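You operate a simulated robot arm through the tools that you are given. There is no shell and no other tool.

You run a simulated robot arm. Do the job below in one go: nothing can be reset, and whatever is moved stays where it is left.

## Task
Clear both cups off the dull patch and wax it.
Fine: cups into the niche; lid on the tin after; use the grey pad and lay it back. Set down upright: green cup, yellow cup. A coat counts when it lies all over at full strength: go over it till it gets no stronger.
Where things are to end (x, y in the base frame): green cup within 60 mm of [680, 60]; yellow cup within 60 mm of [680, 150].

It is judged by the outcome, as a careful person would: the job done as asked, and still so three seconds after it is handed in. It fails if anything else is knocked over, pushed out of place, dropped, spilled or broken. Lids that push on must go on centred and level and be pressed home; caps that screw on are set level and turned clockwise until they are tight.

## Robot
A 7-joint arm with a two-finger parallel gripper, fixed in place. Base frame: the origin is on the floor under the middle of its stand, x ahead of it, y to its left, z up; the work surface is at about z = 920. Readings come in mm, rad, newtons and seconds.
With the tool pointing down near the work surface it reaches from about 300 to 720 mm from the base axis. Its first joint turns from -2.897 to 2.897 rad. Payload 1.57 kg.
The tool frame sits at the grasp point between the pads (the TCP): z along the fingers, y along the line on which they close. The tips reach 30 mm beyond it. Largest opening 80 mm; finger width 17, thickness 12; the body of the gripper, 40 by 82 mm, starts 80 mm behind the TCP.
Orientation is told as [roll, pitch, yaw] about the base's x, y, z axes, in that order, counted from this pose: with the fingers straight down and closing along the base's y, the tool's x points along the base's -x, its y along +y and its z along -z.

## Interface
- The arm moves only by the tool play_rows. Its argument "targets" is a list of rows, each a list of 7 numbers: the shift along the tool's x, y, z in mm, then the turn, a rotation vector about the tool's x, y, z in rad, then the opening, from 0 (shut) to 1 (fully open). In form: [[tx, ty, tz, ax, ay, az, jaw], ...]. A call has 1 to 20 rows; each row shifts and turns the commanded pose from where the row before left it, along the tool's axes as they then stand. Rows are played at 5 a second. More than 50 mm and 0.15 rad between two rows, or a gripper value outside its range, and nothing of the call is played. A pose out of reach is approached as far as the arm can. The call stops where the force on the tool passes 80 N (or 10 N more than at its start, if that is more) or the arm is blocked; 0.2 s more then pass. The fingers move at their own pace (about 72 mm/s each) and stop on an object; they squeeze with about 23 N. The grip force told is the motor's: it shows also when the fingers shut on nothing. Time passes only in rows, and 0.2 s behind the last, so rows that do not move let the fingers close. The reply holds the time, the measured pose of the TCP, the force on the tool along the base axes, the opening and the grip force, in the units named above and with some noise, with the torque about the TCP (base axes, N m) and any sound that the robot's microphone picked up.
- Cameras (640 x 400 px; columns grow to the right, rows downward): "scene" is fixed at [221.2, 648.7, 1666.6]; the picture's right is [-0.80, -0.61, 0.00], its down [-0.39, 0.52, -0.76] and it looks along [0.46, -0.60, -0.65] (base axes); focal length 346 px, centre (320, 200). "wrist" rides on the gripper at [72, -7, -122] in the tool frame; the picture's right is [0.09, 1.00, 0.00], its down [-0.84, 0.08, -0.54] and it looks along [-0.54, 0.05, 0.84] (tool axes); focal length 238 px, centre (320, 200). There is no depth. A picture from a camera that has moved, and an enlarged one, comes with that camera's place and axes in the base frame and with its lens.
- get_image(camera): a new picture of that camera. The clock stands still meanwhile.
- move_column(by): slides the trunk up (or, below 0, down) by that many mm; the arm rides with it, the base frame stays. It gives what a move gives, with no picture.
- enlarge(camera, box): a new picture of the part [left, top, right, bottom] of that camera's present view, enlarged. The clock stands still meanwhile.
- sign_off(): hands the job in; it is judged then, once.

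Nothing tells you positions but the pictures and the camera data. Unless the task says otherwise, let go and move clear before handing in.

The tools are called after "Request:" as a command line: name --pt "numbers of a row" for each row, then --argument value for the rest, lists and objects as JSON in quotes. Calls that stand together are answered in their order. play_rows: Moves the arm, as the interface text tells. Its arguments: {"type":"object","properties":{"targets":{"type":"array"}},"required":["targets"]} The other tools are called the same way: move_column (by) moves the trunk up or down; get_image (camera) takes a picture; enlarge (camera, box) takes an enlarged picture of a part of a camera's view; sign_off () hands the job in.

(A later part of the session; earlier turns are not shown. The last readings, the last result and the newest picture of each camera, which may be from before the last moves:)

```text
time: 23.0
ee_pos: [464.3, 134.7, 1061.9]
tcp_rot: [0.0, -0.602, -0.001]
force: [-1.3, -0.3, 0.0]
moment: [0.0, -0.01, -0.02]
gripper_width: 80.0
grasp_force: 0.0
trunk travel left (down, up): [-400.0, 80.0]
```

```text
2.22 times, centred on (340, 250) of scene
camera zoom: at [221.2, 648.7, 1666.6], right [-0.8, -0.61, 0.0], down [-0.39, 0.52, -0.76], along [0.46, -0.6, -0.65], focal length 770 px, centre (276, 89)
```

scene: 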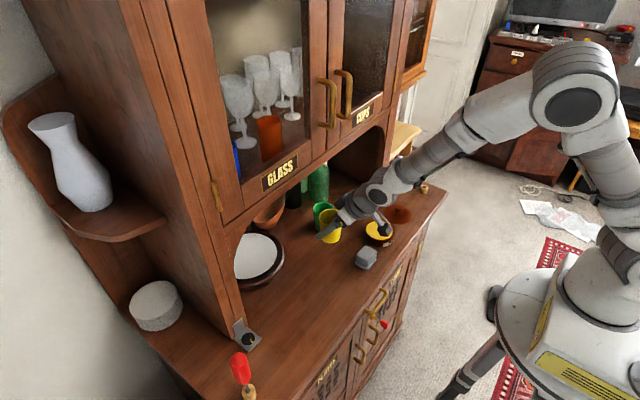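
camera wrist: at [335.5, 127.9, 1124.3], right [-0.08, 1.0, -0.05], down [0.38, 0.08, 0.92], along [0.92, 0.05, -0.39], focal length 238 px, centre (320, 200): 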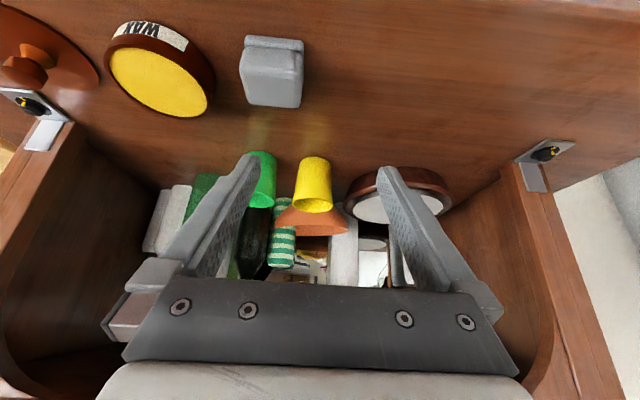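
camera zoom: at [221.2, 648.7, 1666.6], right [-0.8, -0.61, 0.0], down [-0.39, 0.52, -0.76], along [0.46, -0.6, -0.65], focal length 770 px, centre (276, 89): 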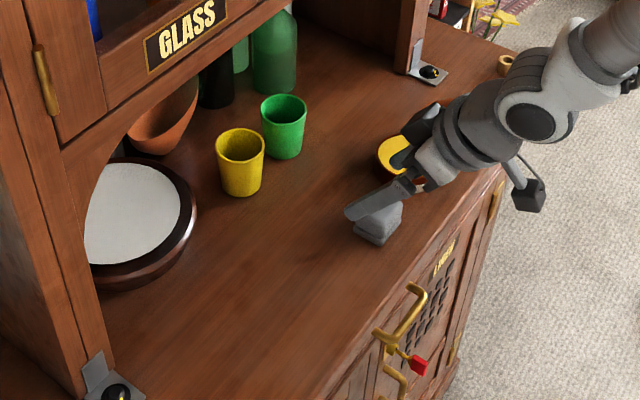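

Both cups stand upright in the niche. I'll raise the arm, straighten the tool, and look down at the bared area to find the dull patch.

Request:
play_rows --pt "-18.4 25 -26.8 0 0 0 1" --pt "-18.4 25 -26.8 0 0 0 1" --pt "-18.4 25 -26.8 0 0 0 1" --pt "-18.4 25 -26.8 0 0 0 1" --pt "0 0 0 0 0.15 0 1" --pt "0 0 0 0 0.15 0 1" --pt "0 0 0 0 0.15 0 1" --pt "0 0 0 0 0.15 0 1" --pt "40 0 -10 0 0 0 1" --pt "40 0 -10 0 0 0 1" --pt "0 0 0 0 0 0 1"

Request:
get_image --camera "wrist"

Request:
enlarge --camera "scene" --box '[220, 190, 420, 340]'

Request:
enlarge --camera "wrist" --box '[160, 100, 480, 260]'

```text
time: 25.4
ee_pos: [384.7, 236.5, 1214.3]
tcp_rot: [-0.001, -0.002, 0.0]
force: [0.0, 0.0, -0.3]
moment: [0.02, -0.01, -0.03]
gripper_width: 80.2
grasp_force: 0.0
trunk travel left (down, up): [-400.0, 80.0]
```

```text
taken
camera wrist: at [312.6, 228.7, 1336.1], right [-0.09, 1.0, 0.0], down [0.84, 0.08, 0.54], along [0.54, 0.05, -0.84], focal length 238 px, centre (320, 200)
```

wrist: 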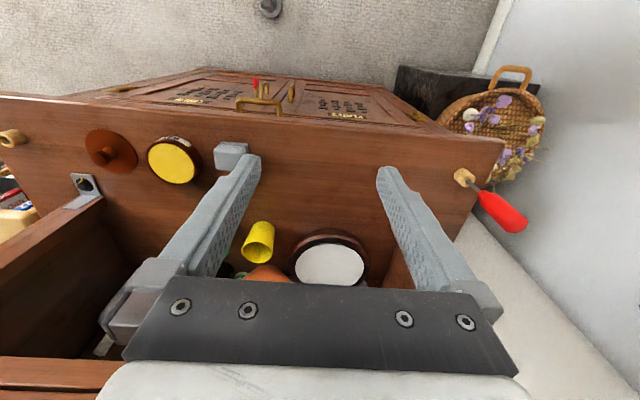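

```text
2.67 times, centred on (320, 265) of scene
camera zoom: at [221.2, 648.7, 1666.6], right [-0.8, -0.61, 0.0], down [-0.39, 0.52, -0.76], along [0.46, -0.6, -0.65], focal length 924 px, centre (320, 27)
```

zoom: 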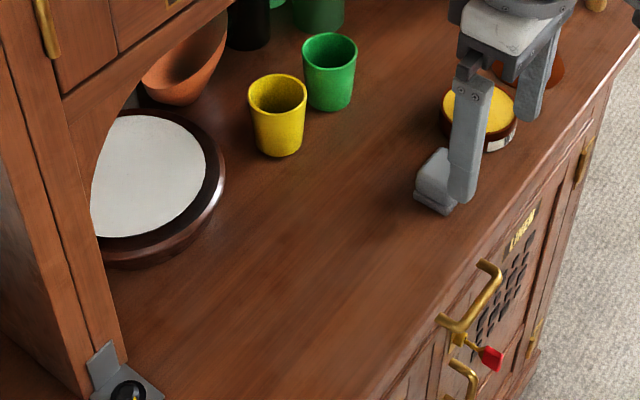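

```text
2.00 times, centred on (320, 180) of wrist
camera zoom: at [312.6, 228.7, 1336.1], right [-0.09, 1.0, 0.0], down [0.84, 0.08, 0.54], along [0.54, 0.05, -0.84], focal length 477 px, centre (320, 240)
```

zoom: 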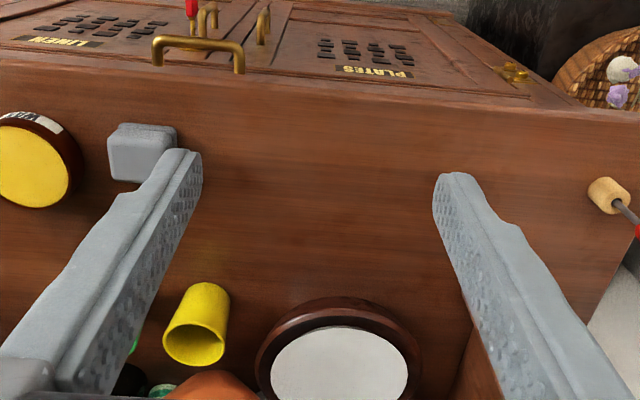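

Request:
enlarge --camera "scene" --box '[270, 225, 400, 325]'

Request:
enlarge --camera "wrist" --box '[240, 120, 400, 220]'

Request:
enlarge --camera "scene" --box '[180, 150, 460, 330]'

```text
4.00 times, centred on (335, 275) of scene
camera zoom: at [221.2, 648.7, 1666.6], right [-0.8, -0.61, 0.0], down [-0.39, 0.52, -0.76], along [0.46, -0.6, -0.65], focal length 1386 px, centre (260, -100)
```

zoom: 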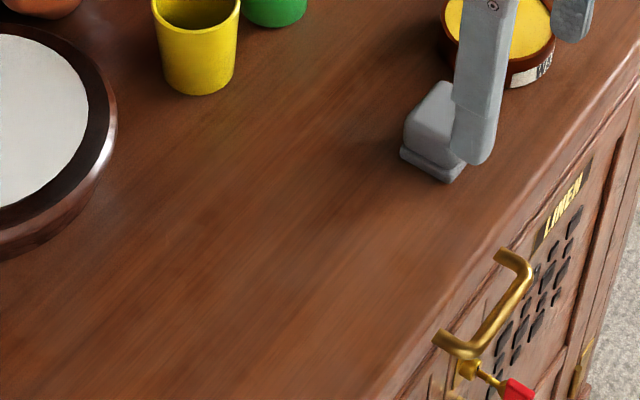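

```text
4.00 times, centred on (320, 170) of wrist
camera zoom: at [312.6, 228.7, 1336.1], right [-0.09, 1.0, 0.0], down [0.84, 0.08, 0.54], along [0.54, 0.05, -0.84], focal length 953 px, centre (320, 320)
```

zoom: 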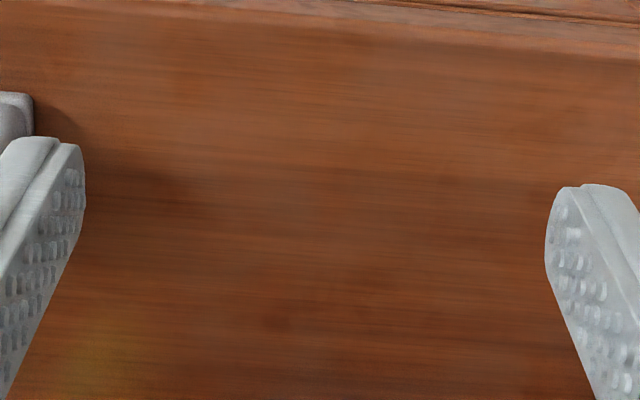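

```text
2.22 times, centred on (320, 240) of scene
camera zoom: at [221.2, 648.7, 1666.6], right [-0.8, -0.61, 0.0], down [-0.39, 0.52, -0.76], along [0.46, -0.6, -0.65], focal length 770 px, centre (320, 111)
```

zoom: 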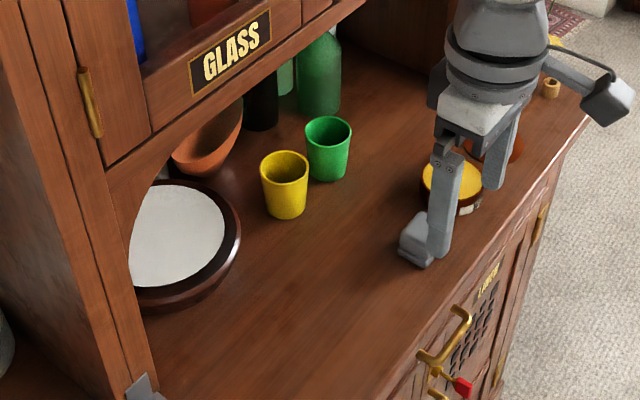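

The patch barely stands out from above. I'll take a low, grazing view with the wrist camera, where a difference in gloss should show better.

Request:
play_rows --pt "0 0 0 0 -0.15 0 1" --pt "0 0 0 0 -0.15 0 1" --pt "0 0 0 0 -0.15 0 1" --pt "0 0 0 0 -0.15 0 1" --pt "22 3 32 0 0 0 1" --pt "22 3 32 0 0 0 1" --pt "22 3 32 0 0 0 1" --pt "0 0 0 0 0 0 1"

Request:
get_image --camera "wrist"

Request:
enlarge --camera "wrist" --box '[120, 0, 560, 180]'

```text
time: 27.2
ee_pos: [384.0, 245.2, 1095.6]
tcp_rot: [-0.001, -0.598, -0.002]
force: [0.9, 0.6, 0.1]
moment: [-0.04, 0.01, 0.0]
gripper_width: 80.2
grasp_force: 0.2
trunk travel left (down, up): [-400.0, 80.0]
```

```text
taken
camera wrist: at [256.6, 237.8, 1157.8], right [-0.08, 1.0, -0.05], down [0.39, 0.08, 0.92], along [0.92, 0.05, -0.39], focal length 238 px, centre (320, 200)
```

wrist: 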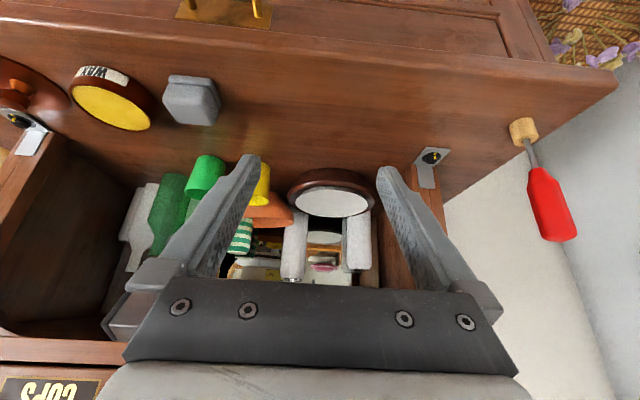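

```text
1.45 times, centred on (340, 90) of wrist
camera zoom: at [256.6, 237.8, 1157.8], right [-0.08, 1.0, -0.05], down [0.39, 0.08, 0.92], along [0.92, 0.05, -0.39], focal length 347 px, centre (291, 360)
```

zoom: 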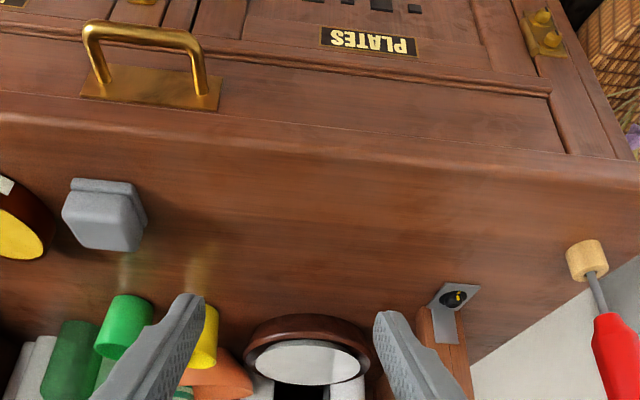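

Request:
enlarge --camera "wrist" --box '[220, 75, 500, 180]'

Request:
enlarge --camera "wrist" --box '[200, 80, 340, 170]'

Request:
enlarge --camera "wrist" --box '[320, 70, 480, 170]'

```text
2.29 times, centred on (360, 128) of wrist
camera zoom: at [256.6, 237.8, 1157.8], right [-0.08, 1.0, -0.05], down [0.39, 0.08, 0.92], along [0.92, 0.05, -0.39], focal length 545 px, centre (229, 366)
```

zoom: 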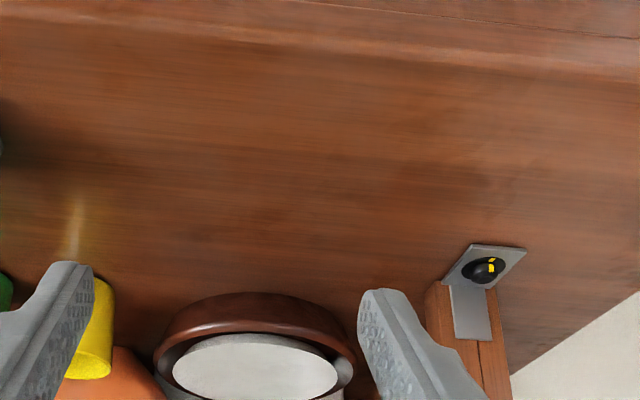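

```text
4.44 times, centred on (270, 125) of wrist
camera zoom: at [256.6, 237.8, 1157.8], right [-0.08, 1.0, -0.05], down [0.39, 0.08, 0.92], along [0.92, 0.05, -0.39], focal length 1059 px, centre (542, 533)
```

zoom: 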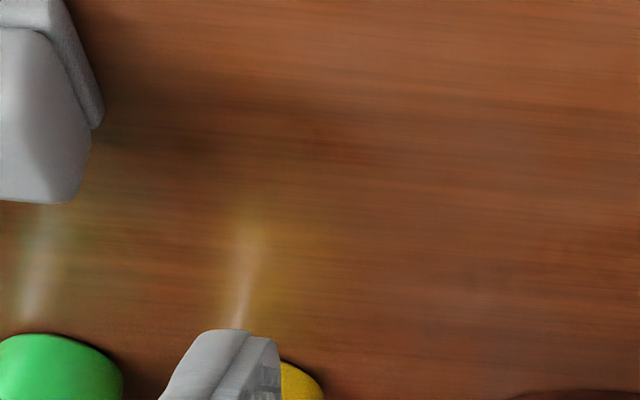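

```text
4.00 times, centred on (400, 120) of wrist
camera zoom: at [256.6, 237.8, 1157.8], right [-0.08, 1.0, -0.05], down [0.39, 0.08, 0.92], along [0.92, 0.05, -0.39], focal length 953 px, centre (0, 520)
```

zoom: 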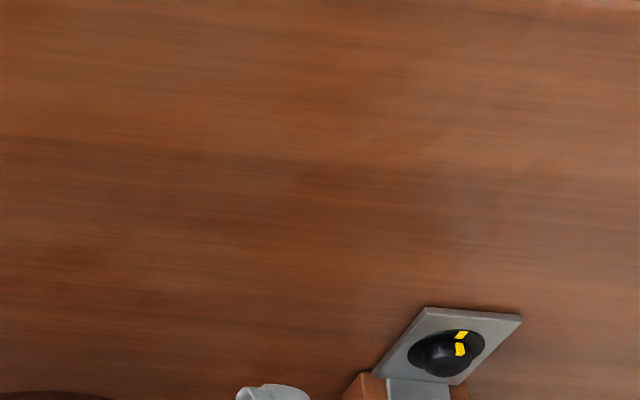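

Request:
play_rows --pt "0 0 0 0 0.15 0 1" --pt "0 0 0 0 0.15 0 1" --pt "0 0 0 0 0.15 0 1" --pt "0 0 0 0 0.15 0 1" --pt "-25 0 0 0 0 0 1" --pt "-25 0 0 0 0 0 1" --pt "0 0 0 0 0 0 1"

Request:
get_image --camera "wrist"

Request:
enlarge --camera "wrist" --box '[180, 40, 480, 230]'

Request:
get_image --camera "scene"

```text
time: 28.8
ee_pos: [435.0, 244.7, 1096.0]
tcp_rot: [0.0, 0.004, 0.001]
force: [-0.4, 1.0, 0.1]
moment: [0.01, 0.01, 0.0]
gripper_width: 80.1
grasp_force: 0.0
trunk travel left (down, up): [-400.0, 80.0]
```

```text
taken
camera wrist: at [363.7, 236.3, 1218.9], right [-0.09, 1.0, 0.0], down [0.84, 0.08, 0.54], along [0.54, 0.05, -0.84], focal length 238 px, centre (320, 200)
```

wrist: 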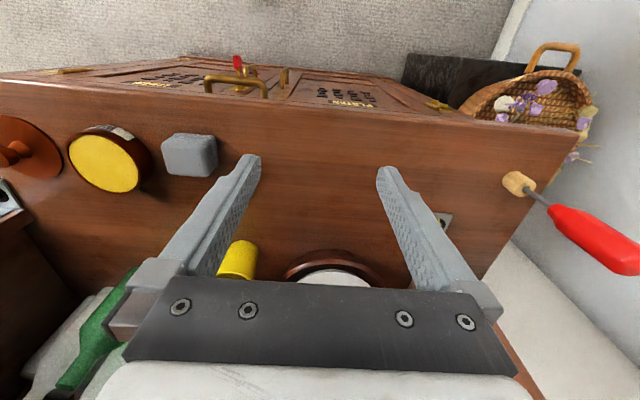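

```text
2.11 times, centred on (330, 135) of wrist
camera zoom: at [363.7, 236.3, 1218.9], right [-0.09, 1.0, 0.0], down [0.84, 0.08, 0.54], along [0.54, 0.05, -0.84], focal length 502 px, centre (299, 337)
```

zoom: 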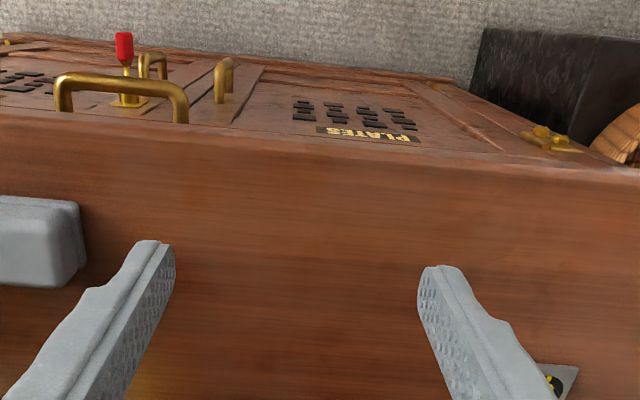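

```text
taken
```

scene: 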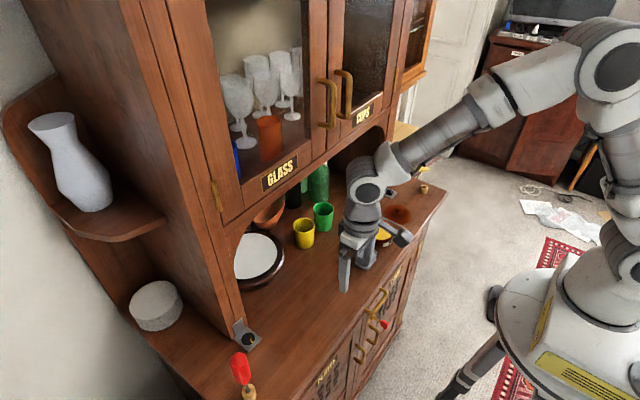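

The patch still isn't clear. I'll move the arm to the right, which gives a close look at the lid, tin and pad and leaves the scene camera a clear view of the worktop.

Request:
play_rows --pt "3 -45 -10 0 0 0 1" --pt "3 -45 -10 0 0 0 1" --pt "3 -45 -10 0 0 0 1" --pt "3 -45 -10 0 0 0 1" --pt "3 -45 -10 0 0 0 1" --pt "3 -45 -10 0 0 0 1" --pt "3 -45 -10 0 0 0 1" --pt "0 0 0 0 0 0 1"

Request:
get_image --camera "wrist"

Request:
get_image --camera "scene"

Request:
enlarge --camera "scene" --box '[230, 200, 430, 345]'

Request:
enlarge --camera "scene" --box '[260, 220, 380, 320]'

```text
time: 30.6
ee_pos: [414.5, -71.5, 1168.2]
tcp_rot: [0.0, -0.001, 0.0]
force: [-1.2, 0.6, -0.1]
moment: [0.01, 0.0, 0.01]
gripper_width: 79.9
grasp_force: 0.0
trunk travel left (down, up): [-400.0, 80.0]
```

```text
taken
camera wrist: at [343.0, -78.3, 1291.6], right [-0.09, 1.0, 0.0], down [0.84, 0.08, 0.54], along [0.54, 0.05, -0.84], focal length 238 px, centre (320, 200)
```

wrist: 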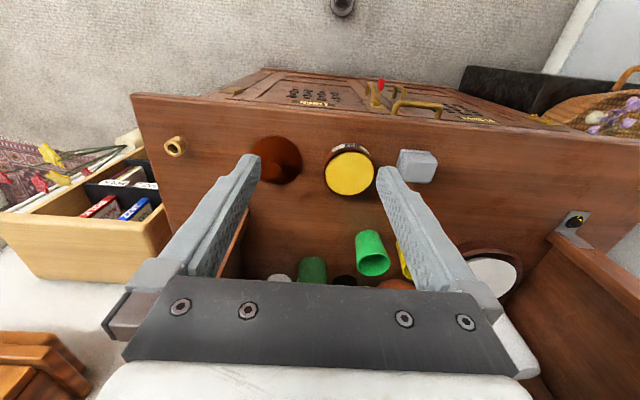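

```text
taken
```

scene: 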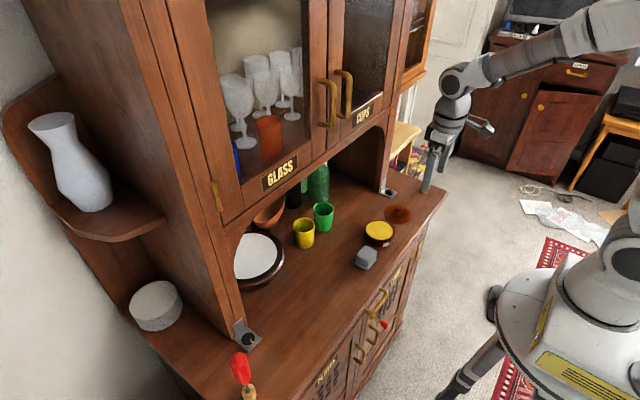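

```text
2.76 times, centred on (330, 272) of scene
camera zoom: at [221.2, 648.7, 1666.6], right [-0.8, -0.61, 0.0], down [-0.39, 0.52, -0.76], along [0.46, -0.6, -0.65], focal length 956 px, centre (292, 0)
```

zoom: 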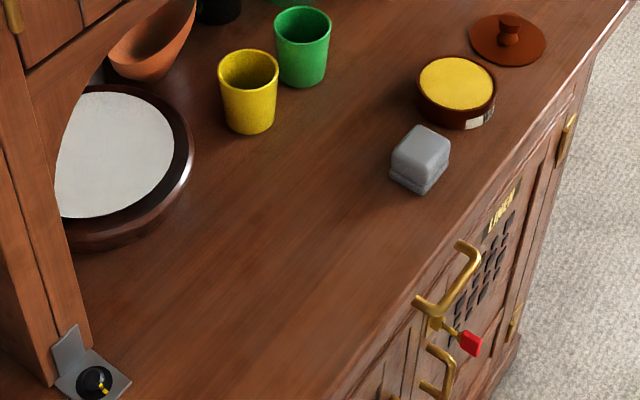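

```text
4.00 times, centred on (320, 270) of scene
camera zoom: at [221.2, 648.7, 1666.6], right [-0.8, -0.61, 0.0], down [-0.39, 0.52, -0.76], along [0.46, -0.6, -0.65], focal length 1386 px, centre (320, -80)
```

zoom: 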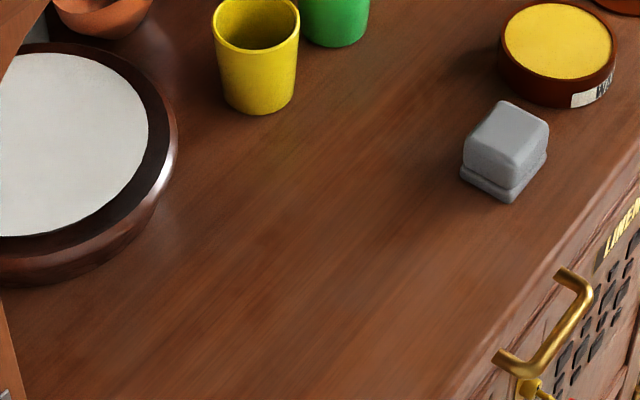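

Request:
enlarge --camera "wrist" --box '[230, 120, 450, 220]'

Request:
enlarge --camera "scene" --box '[350, 195, 420, 275]'

Request:
enlarge --camera "wrist" --box '[380, 100, 640, 260]'

```text
2.91 times, centred on (340, 170) of wrist
camera zoom: at [343.0, -78.3, 1291.6], right [-0.09, 1.0, 0.0], down [0.84, 0.08, 0.54], along [0.54, 0.05, -0.84], focal length 693 px, centre (262, 287)
```

zoom: 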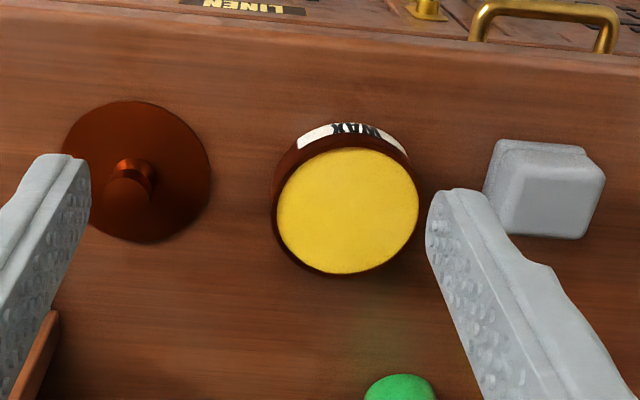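

```text
5.00 times, centred on (385, 235) of scene
camera zoom: at [221.2, 648.7, 1666.6], right [-0.8, -0.61, 0.0], down [-0.39, 0.52, -0.76], along [0.46, -0.6, -0.65], focal length 1732 px, centre (-5, 25)
```

zoom: 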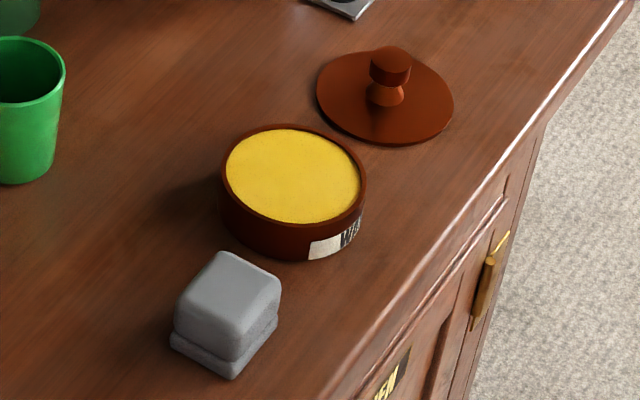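

```text
2.46 times, centred on (510, 180) of wrist
camera zoom: at [343.0, -78.3, 1291.6], right [-0.09, 1.0, 0.0], down [0.84, 0.08, 0.54], along [0.54, 0.05, -0.84], focal length 587 px, centre (-148, 249)
```

zoom: 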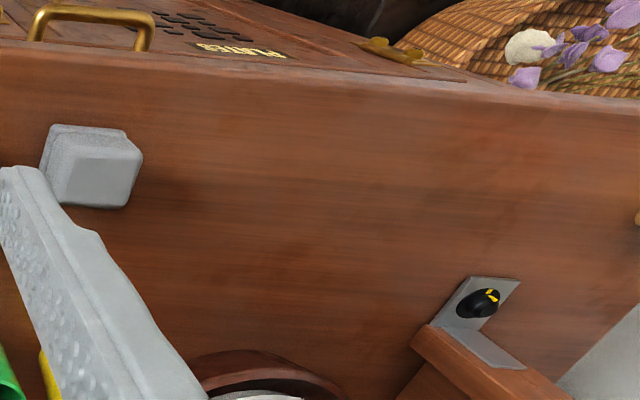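

The lid is at about (507, −135), the tin near (508, −16) with its rim near z 950, and the pad near (490, 90). I'll line up over the pad for an exact view before gripping it.

Request:
play_rows --pt "-3.9 40.6 20 0 0 0 1" --pt "-3.9 40.6 20 0 0 0 1" --pt "-3.9 40.6 20 0 0 0 1" --pt "-3.9 40.6 20 0 0 0 1" --pt "0 0 0 0 0 0 1"

Request:
get_image --camera "wrist"

Request:
enlarge --camera "wrist" --box '[240, 120, 400, 220]'

```text
time: 31.8
ee_pos: [430.8, 93.1, 1088.6]
tcp_rot: [0.0, -0.001, -0.001]
force: [1.2, -0.2, -0.3]
moment: [-0.01, 0.02, -0.02]
gripper_width: 79.9
grasp_force: 0.1
trunk travel left (down, up): [-400.0, 80.0]
```

```text
taken
camera wrist: at [359.3, 85.7, 1211.0], right [-0.09, 1.0, 0.0], down [0.84, 0.08, 0.54], along [0.54, 0.05, -0.84], focal length 238 px, centre (320, 200)
```

wrist: 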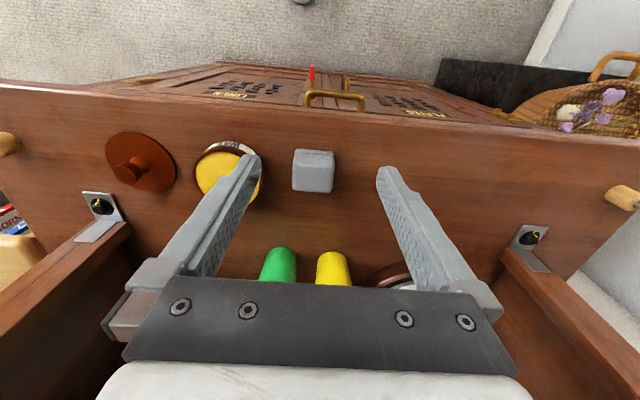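

```text
4.00 times, centred on (320, 170) of wrist
camera zoom: at [359.3, 85.7, 1211.0], right [-0.09, 1.0, 0.0], down [0.84, 0.08, 0.54], along [0.54, 0.05, -0.84], focal length 953 px, centre (320, 320)
```

zoom: 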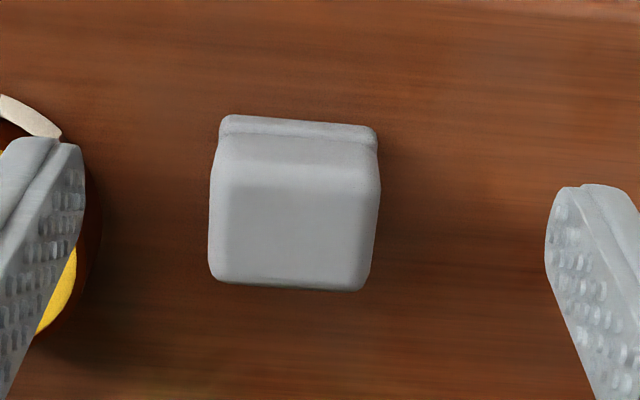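

The pad sits square to the base at about (490.7, 89.5), roughly 48–50 mm wide and 33 mm high. I'll straddle it with the fingertips about 12 mm above the surface.

Request:
play_rows --pt "-20 -1.2 26 0 0 0 1" --pt "-20 -1.2 26 0 0 0 1" --pt "-20 -1.2 26 0 0 0 1" --pt "0 0 20 0 0 0 1" --pt "0 0 15 0 0 0 1" --pt "0 0 12 0 0 0 1" --pt "0 0 0 0 0 0 1"

Request:
get_image --camera "wrist"

Request:
enlarge --camera "scene" --box '[320, 190, 420, 290]'

```text
time: 33.4
ee_pos: [489.6, 88.5, 961.3]
tcp_rot: [-0.001, 0.0, 0.0]
force: [0.3, 0.5, 0.5]
moment: [-0.02, 0.04, -0.02]
gripper_width: 79.6
grasp_force: 0.0
trunk travel left (down, up): [-400.0, 80.0]
```

```text
taken
camera wrist: at [417.9, 81.2, 1084.3], right [-0.09, 1.0, 0.0], down [0.84, 0.08, 0.54], along [0.54, 0.05, -0.84], focal length 238 px, centre (320, 200)
```

wrist: 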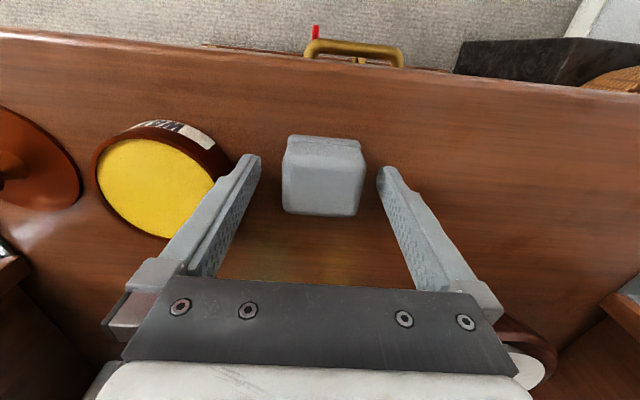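

```text
4.00 times, centred on (370, 240) of scene
camera zoom: at [221.2, 648.7, 1666.6], right [-0.8, -0.61, 0.0], down [-0.39, 0.52, -0.76], along [0.46, -0.6, -0.65], focal length 1386 px, centre (120, 40)
```

zoom: 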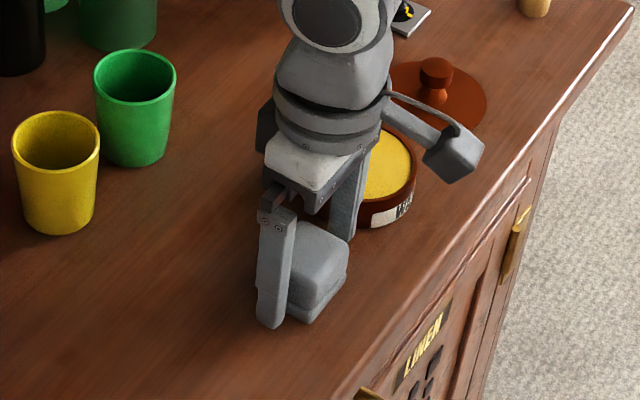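

The pad is centred between the fingers. Closing now.

Request:
play_rows --pt "0 0 0 0 0 0 0" --pt "0 0 0 0 0 0 0" --pt "0 0 0 0 0 0 0" --pt "0 0 0 0 0 0 0"

Request:
get_image --camera "wrist"

```text
time: 34.4
ee_pos: [489.0, 87.2, 961.4]
tcp_rot: [-0.001, -0.001, -0.001]
force: [-0.3, 0.1, -0.2]
moment: [-0.01, -0.03, 0.02]
gripper_width: 49.2
grasp_force: 23.1
trunk travel left (down, up): [-400.0, 80.0]
```

```text
taken
camera wrist: at [417.9, 81.1, 1084.5], right [-0.09, 1.0, 0.0], down [0.84, 0.08, 0.54], along [0.54, 0.05, -0.84], focal length 238 px, centre (320, 200)
```

wrist: 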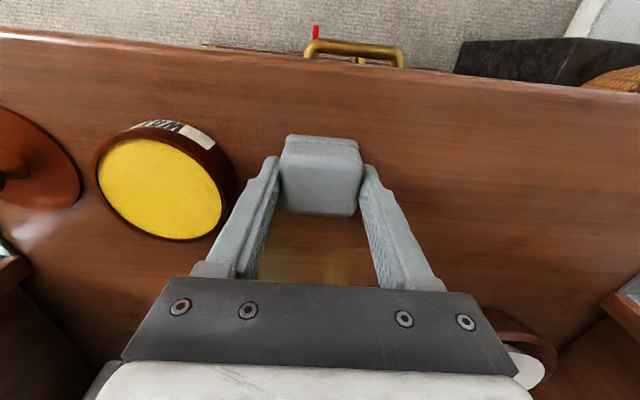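

Request:
play_rows --pt "0 0 -15 0 0 0 0" --pt "0 0 -25 0 0 0 0" --pt "0 0 -25 0 0 0 0" --pt "-6 -35 0 0 0 0 0" --pt "-6 -35 0 0 0 0 0" --pt "-6 -35 0 0 0 0 0" --pt "0 0 0 0 0 0 0"

Request:
get_image --camera "wrist"

Request:
enlarge --camera "scene" --box '[320, 180, 430, 280]'

```text
time: 36.0
ee_pos: [507.1, -17.0, 1026.5]
tcp_rot: [0.001, -0.001, -0.001]
force: [-0.3, -0.3, -0.5]
moment: [0.02, 0.03, -0.01]
gripper_width: 49.1
grasp_force: 22.8
trunk travel left (down, up): [-400.0, 80.0]
```

```text
taken
camera wrist: at [436.8, -24.5, 1149.8], right [-0.09, 1.0, 0.0], down [0.84, 0.08, 0.54], along [0.54, 0.05, -0.84], focal length 238 px, centre (320, 200)
```

wrist: 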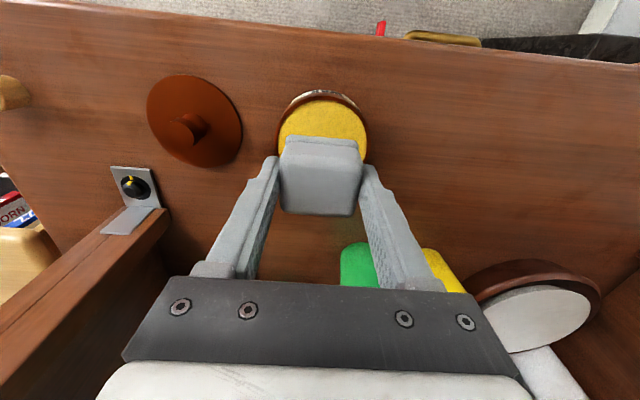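

```text
4.00 times, centred on (375, 230) of scene
camera zoom: at [221.2, 648.7, 1666.6], right [-0.8, -0.61, 0.0], down [-0.39, 0.52, -0.76], along [0.46, -0.6, -0.65], focal length 1386 px, centre (100, 80)
```

zoom: 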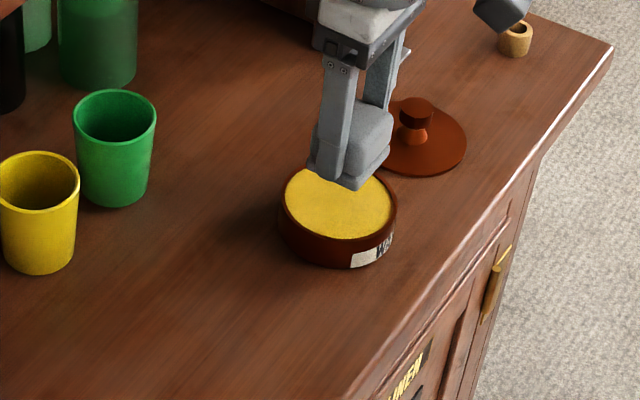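

The pad is over the wax, with the tin centred near (507.4, −15.5). I'll lower slowly until it touches.

Request:
play_rows --pt "0 1.3 15 0 0 0 0" --pt "0 0 15 0 0 0 0" --pt "0 0 2 0 0 0 0" --pt "0 0 2 0 0 0 0" --pt "0 0 0 0 0 0 0"

Request:
enlarge --camera "scene" --box '[330, 190, 430, 280]'

```text
time: 37.2
ee_pos: [508.3, -15.6, 993.4]
tcp_rot: [0.001, 0.001, 0.001]
force: [1.0, -1.2, -1.3]
moment: [-0.03, 0.02, 0.02]
gripper_width: 49.1
grasp_force: 23.2
trunk travel left (down, up): [-400.0, 80.0]
```

```text
4.44 times, centred on (380, 235) of scene
camera zoom: at [221.2, 648.7, 1666.6], right [-0.8, -0.61, 0.0], down [-0.39, 0.52, -0.76], along [0.46, -0.6, -0.65], focal length 1540 px, centre (53, 44)
```

zoom: 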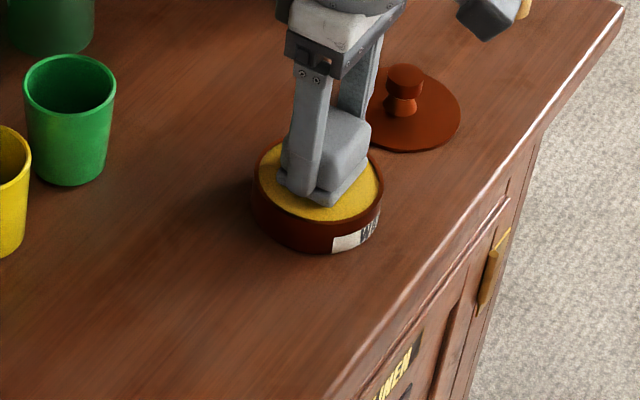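

Request:
play_rows --pt "0 0 1 0 0 0 0" --pt "0 0 1 0 0 0 0" --pt "0 0 0 0 0 0 0"

```text
time: 38.0
ee_pos: [508.3, -15.2, 992.2]
tcp_rot: [0.0, 0.0, 0.001]
force: [-0.4, 0.1, 6.5]
moment: [-0.02, 0.06, 0.02]
gripper_width: 49.2
grasp_force: 23.3
trunk travel left (down, up): [-400.0, 80.0]
```

Contact at 6.5 N. I'll hold briefly, lift, dab once more, then lift clear.

Request:
play_rows --pt "0 0 0.5 0 0 0 0" --pt "0 0 0 0 0 0 0" --pt "0 0 0 0 0 0 0" --pt "0 0 -5 0 0 0 0" --pt "0 0 5 0 0 0 0" --pt "0 0 0 0 0 0 0" --pt "0 0 0 0 0 0 0" --pt "0 0 -10 0 0 0 0" --pt "0 0 -25 0 0 0 0" --pt "0 0 0 0 0 0 0"

Request:
enlarge --camera "scene" --box '[330, 190, 430, 280]'

Request:
get_image --camera "wrist"

```text
time: 40.2
ee_pos: [508.6, -15.1, 1025.7]
tcp_rot: [-0.001, -0.001, 0.001]
force: [-0.4, 0.0, 0.0]
moment: [0.03, -0.01, 0.0]
gripper_width: 49.0
grasp_force: 23.1
trunk travel left (down, up): [-400.0, 80.0]
```

```text
4.44 times, centred on (380, 235) of scene
camera zoom: at [221.2, 648.7, 1666.6], right [-0.8, -0.61, 0.0], down [-0.39, 0.52, -0.76], along [0.46, -0.6, -0.65], focal length 1540 px, centre (53, 44)
```

zoom: 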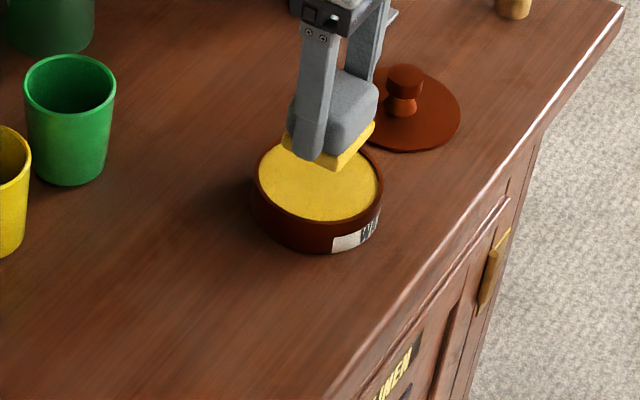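

```text
taken
camera wrist: at [436.1, -22.3, 1148.3], right [-0.09, 1.0, 0.0], down [0.84, 0.08, 0.54], along [0.54, 0.05, -0.84], focal length 238 px, centre (320, 200)
```

wrist: 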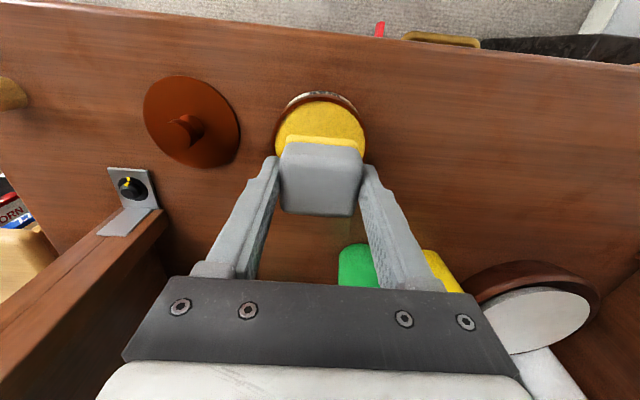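

The pad's lower layer has turned yellow, so it is loaded with wax. I'll carry it to the middle of where the cups stood, lower it to contact, and make a short test stroke to see how the coat shows.

Request:
play_rows --pt "0 38 0 0 0 0 0" --pt "0 38 0 0 0 0 0" --pt "0 38 0 0 0 0 0" --pt "0 38 0 0 0 0 0" --pt "0 38 0 0 0 0 0" --pt "0 38 0 0 0 0 0" --pt "0 37 0 0 0 0 0" --pt "0 0 30 0 0 0 0" --pt "0 0 28 0 0 0 0" --pt "0 0 5 0 0 0 0" --pt "0 0 0 0 0 0 0"

```text
time: 42.6
ee_pos: [507.7, 247.6, 962.8]
tcp_rot: [0.0, 0.001, 0.0]
force: [-0.2, 0.6, -0.3]
moment: [0.01, -0.01, 0.02]
gripper_width: 49.0
grasp_force: 23.7
trunk travel left (down, up): [-400.0, 80.0]
```

Request:
play_rows --pt "0 0 1 0 0 0 0" --pt "0 0 1 0 0 0 0" --pt "0 0 0.5 0 0 0 0" --pt "0 0 0 0 0 0 0"

```text
time: 43.6
ee_pos: [508.4, 248.4, 962.7]
tcp_rot: [0.001, -0.003, -0.001]
force: [-2.7, -2.8, 13.5]
moment: [-0.16, 0.15, -0.01]
gripper_width: 49.1
grasp_force: 22.6
trunk travel left (down, up): [-400.0, 80.0]
```

Request:
play_rows --pt "0 0 -0.7 0 0 0 0" --pt "0 -15 0 0 0 0 0" --pt "0 -15 0 0 0 0 0" --pt "0 -15 0 0 0 0 0" --pt "0 -15 0 0 0 0 0" --pt "0 0 0 0 0 0 0"

Request:
get_image --camera "wrist"

Request:
enlarge --camera "scene" --box '[260, 210, 400, 320]'

```text
time: 45.0
ee_pos: [506.8, 190.0, 961.5]
tcp_rot: [0.0, 0.0, 0.0]
force: [1.3, 10.5, 15.6]
moment: [0.33, -0.04, 0.03]
gripper_width: 49.2
grasp_force: 23.0
trunk travel left (down, up): [-400.0, 80.0]
```

```text
taken
camera wrist: at [435.0, 182.5, 1084.0], right [-0.09, 1.0, 0.0], down [0.84, 0.08, 0.54], along [0.54, 0.05, -0.84], focal length 238 px, centre (320, 200)
```

wrist: 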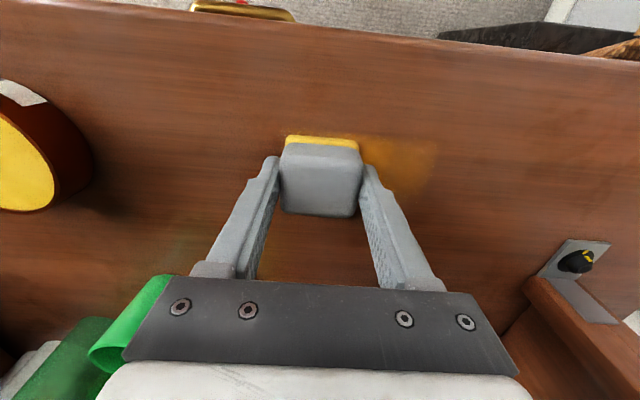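

```text
3.64 times, centred on (330, 265) of scene
camera zoom: at [221.2, 648.7, 1666.6], right [-0.8, -0.61, 0.0], down [-0.39, 0.52, -0.76], along [0.46, -0.6, -0.65], focal length 1260 px, centre (284, -36)
```

zoom: 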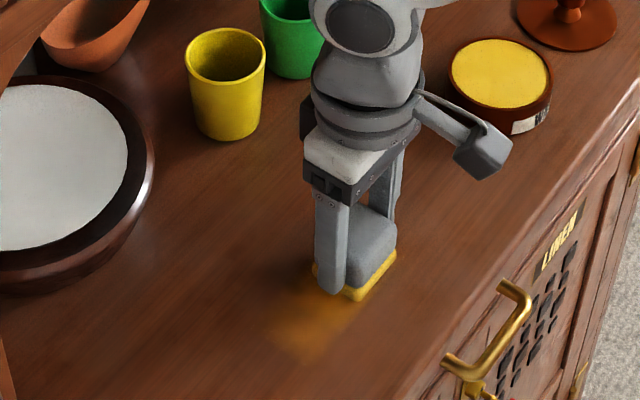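

The coat shows as an orange tint where the pad has passed. I'll ease the pressure a little and continue the stroke to the right to see how far the surface takes wax.

Request:
play_rows --pt "0 0 -0.8 0 0 0 0" --pt "0 -15 0 0 0 0 0" --pt "0 -15 0 0 0 0 0" --pt "0 -15 0 0 0 0 0" --pt "0 -10 0 0 0 0 0" --pt "0 15 0 0 0 0 0" --pt "0 20 0 0 0 0 0" --pt "0 20 0 0 0 0 0" --pt "0 20 0 0 0 0 0" --pt "0 20 0 0 0 0 0" --pt "0 20 0 0 0 0 0" --pt "0 0 0 0 0 0 0"

Request:
get_image --camera "wrist"

Request:
enlarge --camera "scene" --box '[260, 210, 400, 320]'

```text
time: 47.6
ee_pos: [507.3, 249.9, 961.4]
tcp_rot: [0.0, -0.002, -0.001]
force: [0.2, 0.4, -0.9]
moment: [-0.01, -0.02, 0.01]
gripper_width: 49.0
grasp_force: 23.4
trunk travel left (down, up): [-400.0, 80.0]
```

```text
taken
camera wrist: at [436.0, 242.7, 1084.5], right [-0.09, 1.0, 0.0], down [0.84, 0.08, 0.54], along [0.54, 0.05, -0.84], focal length 238 px, centre (320, 200)
```

wrist: 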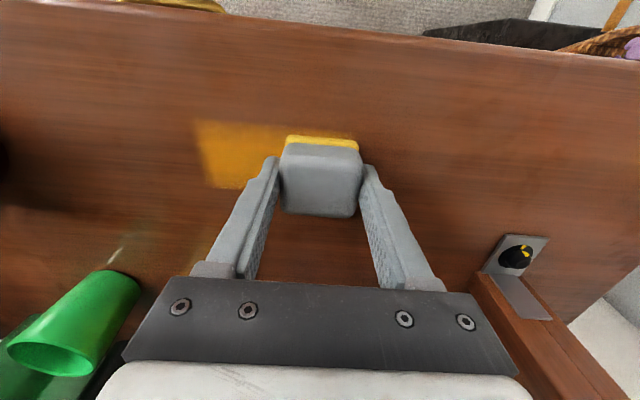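

```text
3.64 times, centred on (330, 265) of scene
camera zoom: at [221.2, 648.7, 1666.6], right [-0.8, -0.61, 0.0], down [-0.39, 0.52, -0.76], along [0.46, -0.6, -0.65], focal length 1260 px, centre (284, -36)
```

zoom: 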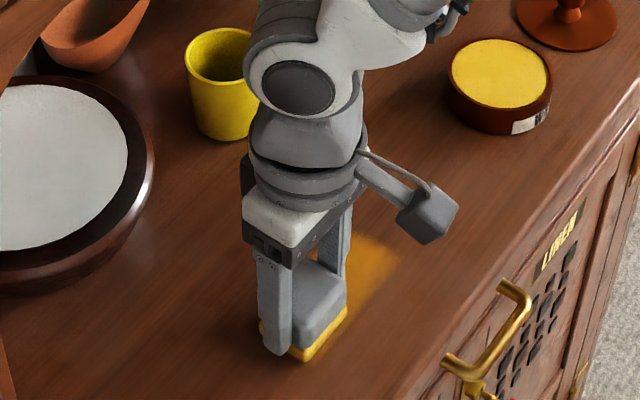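

Request:
play_rows --pt "0 0 0.5 0 0 0 0" --pt "0 0 0 0 0 0 0"

Request:
play_rows --pt "0 0 0.5 0 0 0 0" --pt "0 0 0 0 0 0 0"

```text
time: 48.2
ee_pos: [507.9, 250.3, 961.2]
tcp_rot: [-0.001, 0.0, -0.001]
force: [0.3, 0.6, 1.5]
moment: [-0.02, 0.0, 0.03]
gripper_width: 49.0
grasp_force: 23.1
trunk travel left (down, up): [-400.0, 80.0]
```

```text
time: 48.8
ee_pos: [507.0, 249.8, 961.3]
tcp_rot: [0.001, -0.002, 0.001]
force: [-0.2, 1.0, 7.0]
moment: [-0.03, 0.09, -0.01]
gripper_width: 49.4
grasp_force: 22.9
trunk travel left (down, up): [-400.0, 80.0]
```

Contact is restored at about 7 N. I'll stroke right to y≈135 and check both the force and the mark.

Request:
play_rows --pt "0 -20 0 0 0 0 0" --pt "0 -20 0 0 0 0 0" --pt "0 -20 0 0 0 0 0" --pt "0 -20 0 0 0 0 0" --pt "0 -20 0 0 0 0 0" --pt "0 -15 0 0 0 0 0" --pt "0 0 0 0 0 0 0"

Request:
get_image --camera "wrist"

Request:
enlarge --camera "scene" --box '[260, 210, 400, 320]'

```text
time: 50.4
ee_pos: [507.7, 135.2, 960.4]
tcp_rot: [0.0, -0.001, 0.0]
force: [-0.9, 8.8, 13.3]
moment: [0.27, -0.03, 0.0]
gripper_width: 49.1
grasp_force: 23.1
trunk travel left (down, up): [-400.0, 80.0]
```

```text
taken
camera wrist: at [435.6, 127.5, 1083.9], right [-0.09, 1.0, 0.0], down [0.84, 0.08, 0.54], along [0.54, 0.05, -0.84], focal length 238 px, centre (320, 200)
```

wrist: 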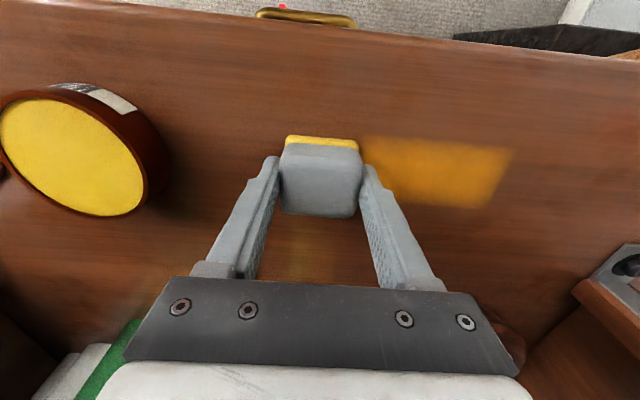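

```text
3.64 times, centred on (330, 265) of scene
camera zoom: at [221.2, 648.7, 1666.6], right [-0.8, -0.61, 0.0], down [-0.39, 0.52, -0.76], along [0.46, -0.6, -0.65], focal length 1260 px, centre (284, -36)
```

zoom: 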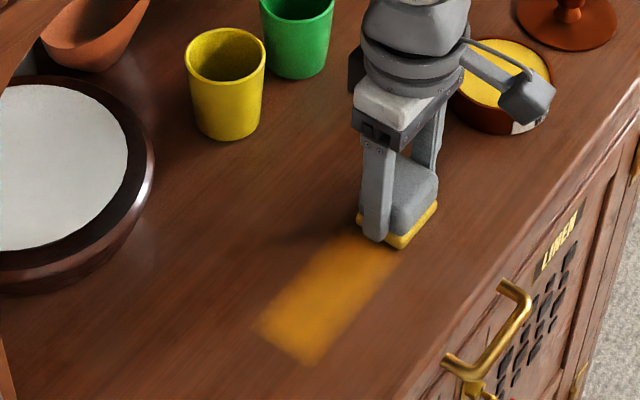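

Request:
play_rows --pt "0 20 -0.3 0 0 0 0" --pt "0 20 0 0 0 0 0" --pt "0 20 0 0 0 0 0" --pt "0 20 0 0 0 0 0" --pt "0 20 0 0 0 0 0" --pt "0 20 0 0 0 0 0" --pt "0 20 0 0 0 0 0" --pt "0 20 0 0 0 0 0" --pt "0 20 0 0 0 0 0" --pt "0 0 0 0 0 0 0"

Request:
get_image --camera "wrist"

Request:
enlarge --camera "scene" --box '[260, 210, 400, 320]'

```text
time: 52.6
ee_pos: [507.0, 316.2, 961.4]
tcp_rot: [-0.001, 0.001, -0.001]
force: [-1.0, -1.8, 2.7]
moment: [-0.08, -0.01, 0.0]
gripper_width: 49.1
grasp_force: 23.0
trunk travel left (down, up): [-400.0, 80.0]
```

```text
taken
camera wrist: at [435.8, 307.9, 1083.9], right [-0.09, 1.0, 0.0], down [0.84, 0.08, 0.54], along [0.54, 0.05, -0.84], focal length 238 px, centre (320, 200)
```

wrist: 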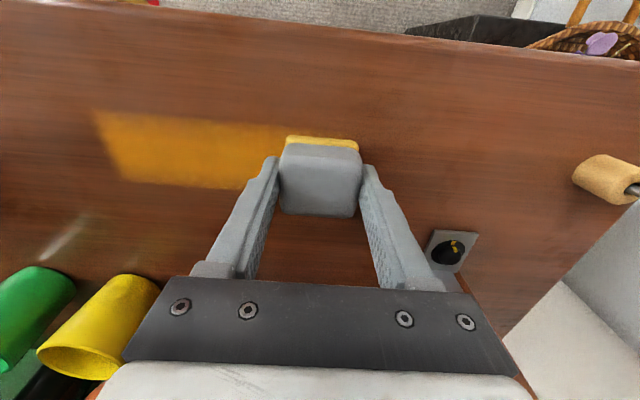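

```text
3.64 times, centred on (330, 265) of scene
camera zoom: at [221.2, 648.7, 1666.6], right [-0.8, -0.61, 0.0], down [-0.39, 0.52, -0.76], along [0.46, -0.6, -0.65], focal length 1260 px, centre (284, -36)
```

zoom: 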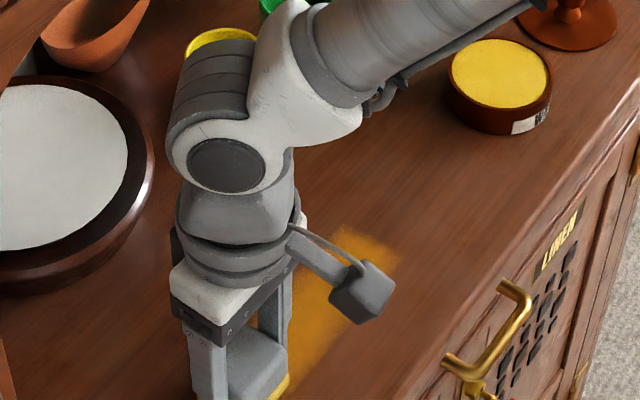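

The wax takes only within the patch: its right edge is at y≈163 although the pad pressed out to y≈110. I'll work in overlapping rows to find the other edges, with a slight height correction along y to keep the force even.

Request:
play_rows --pt "-19 0 0.3 0 0 0 0" --pt "-19 0 0 0 0 0 0" --pt "0 0 0 0 0 0 0"

Request:
play_rows --pt "0 -20 -0.16 0 0 0 0" --pt "0 -20 -0.16 0 0 0 0" --pt "0 -20 -0.16 0 0 0 0" --pt "0 -20 -0.16 0 0 0 0" --pt "0 0 0 0 0 0 0"

Request:
get_image --camera "wrist"

Request:
get_image --camera "scene"

```text
time: 53.4
ee_pos: [545.3, 314.9, 960.3]
tcp_rot: [0.0, -0.001, 0.001]
force: [-8.2, 0.8, 8.8]
moment: [0.02, 0.19, 0.02]
gripper_width: 48.9
grasp_force: 23.2
trunk travel left (down, up): [-400.0, 80.0]
```

```text
time: 54.6
ee_pos: [544.8, 231.7, 961.2]
tcp_rot: [-0.001, 0.001, 0.0]
force: [1.1, 1.1, -0.3]
moment: [0.02, 0.02, 0.01]
gripper_width: 49.1
grasp_force: 22.8
trunk travel left (down, up): [-400.0, 80.0]
```

```text
taken
camera wrist: at [473.9, 226.3, 1084.4], right [-0.09, 1.0, 0.0], down [0.84, 0.08, 0.54], along [0.54, 0.05, -0.84], focal length 238 px, centre (320, 200)
```

wrist: 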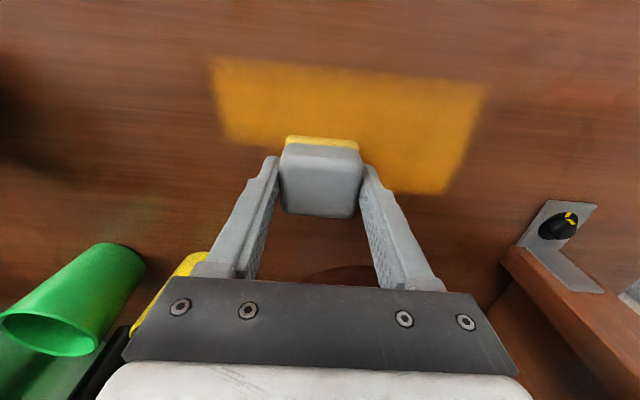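

```text
taken
```

scene: 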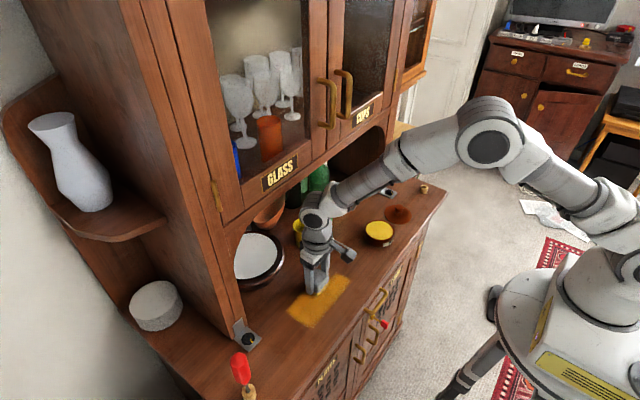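

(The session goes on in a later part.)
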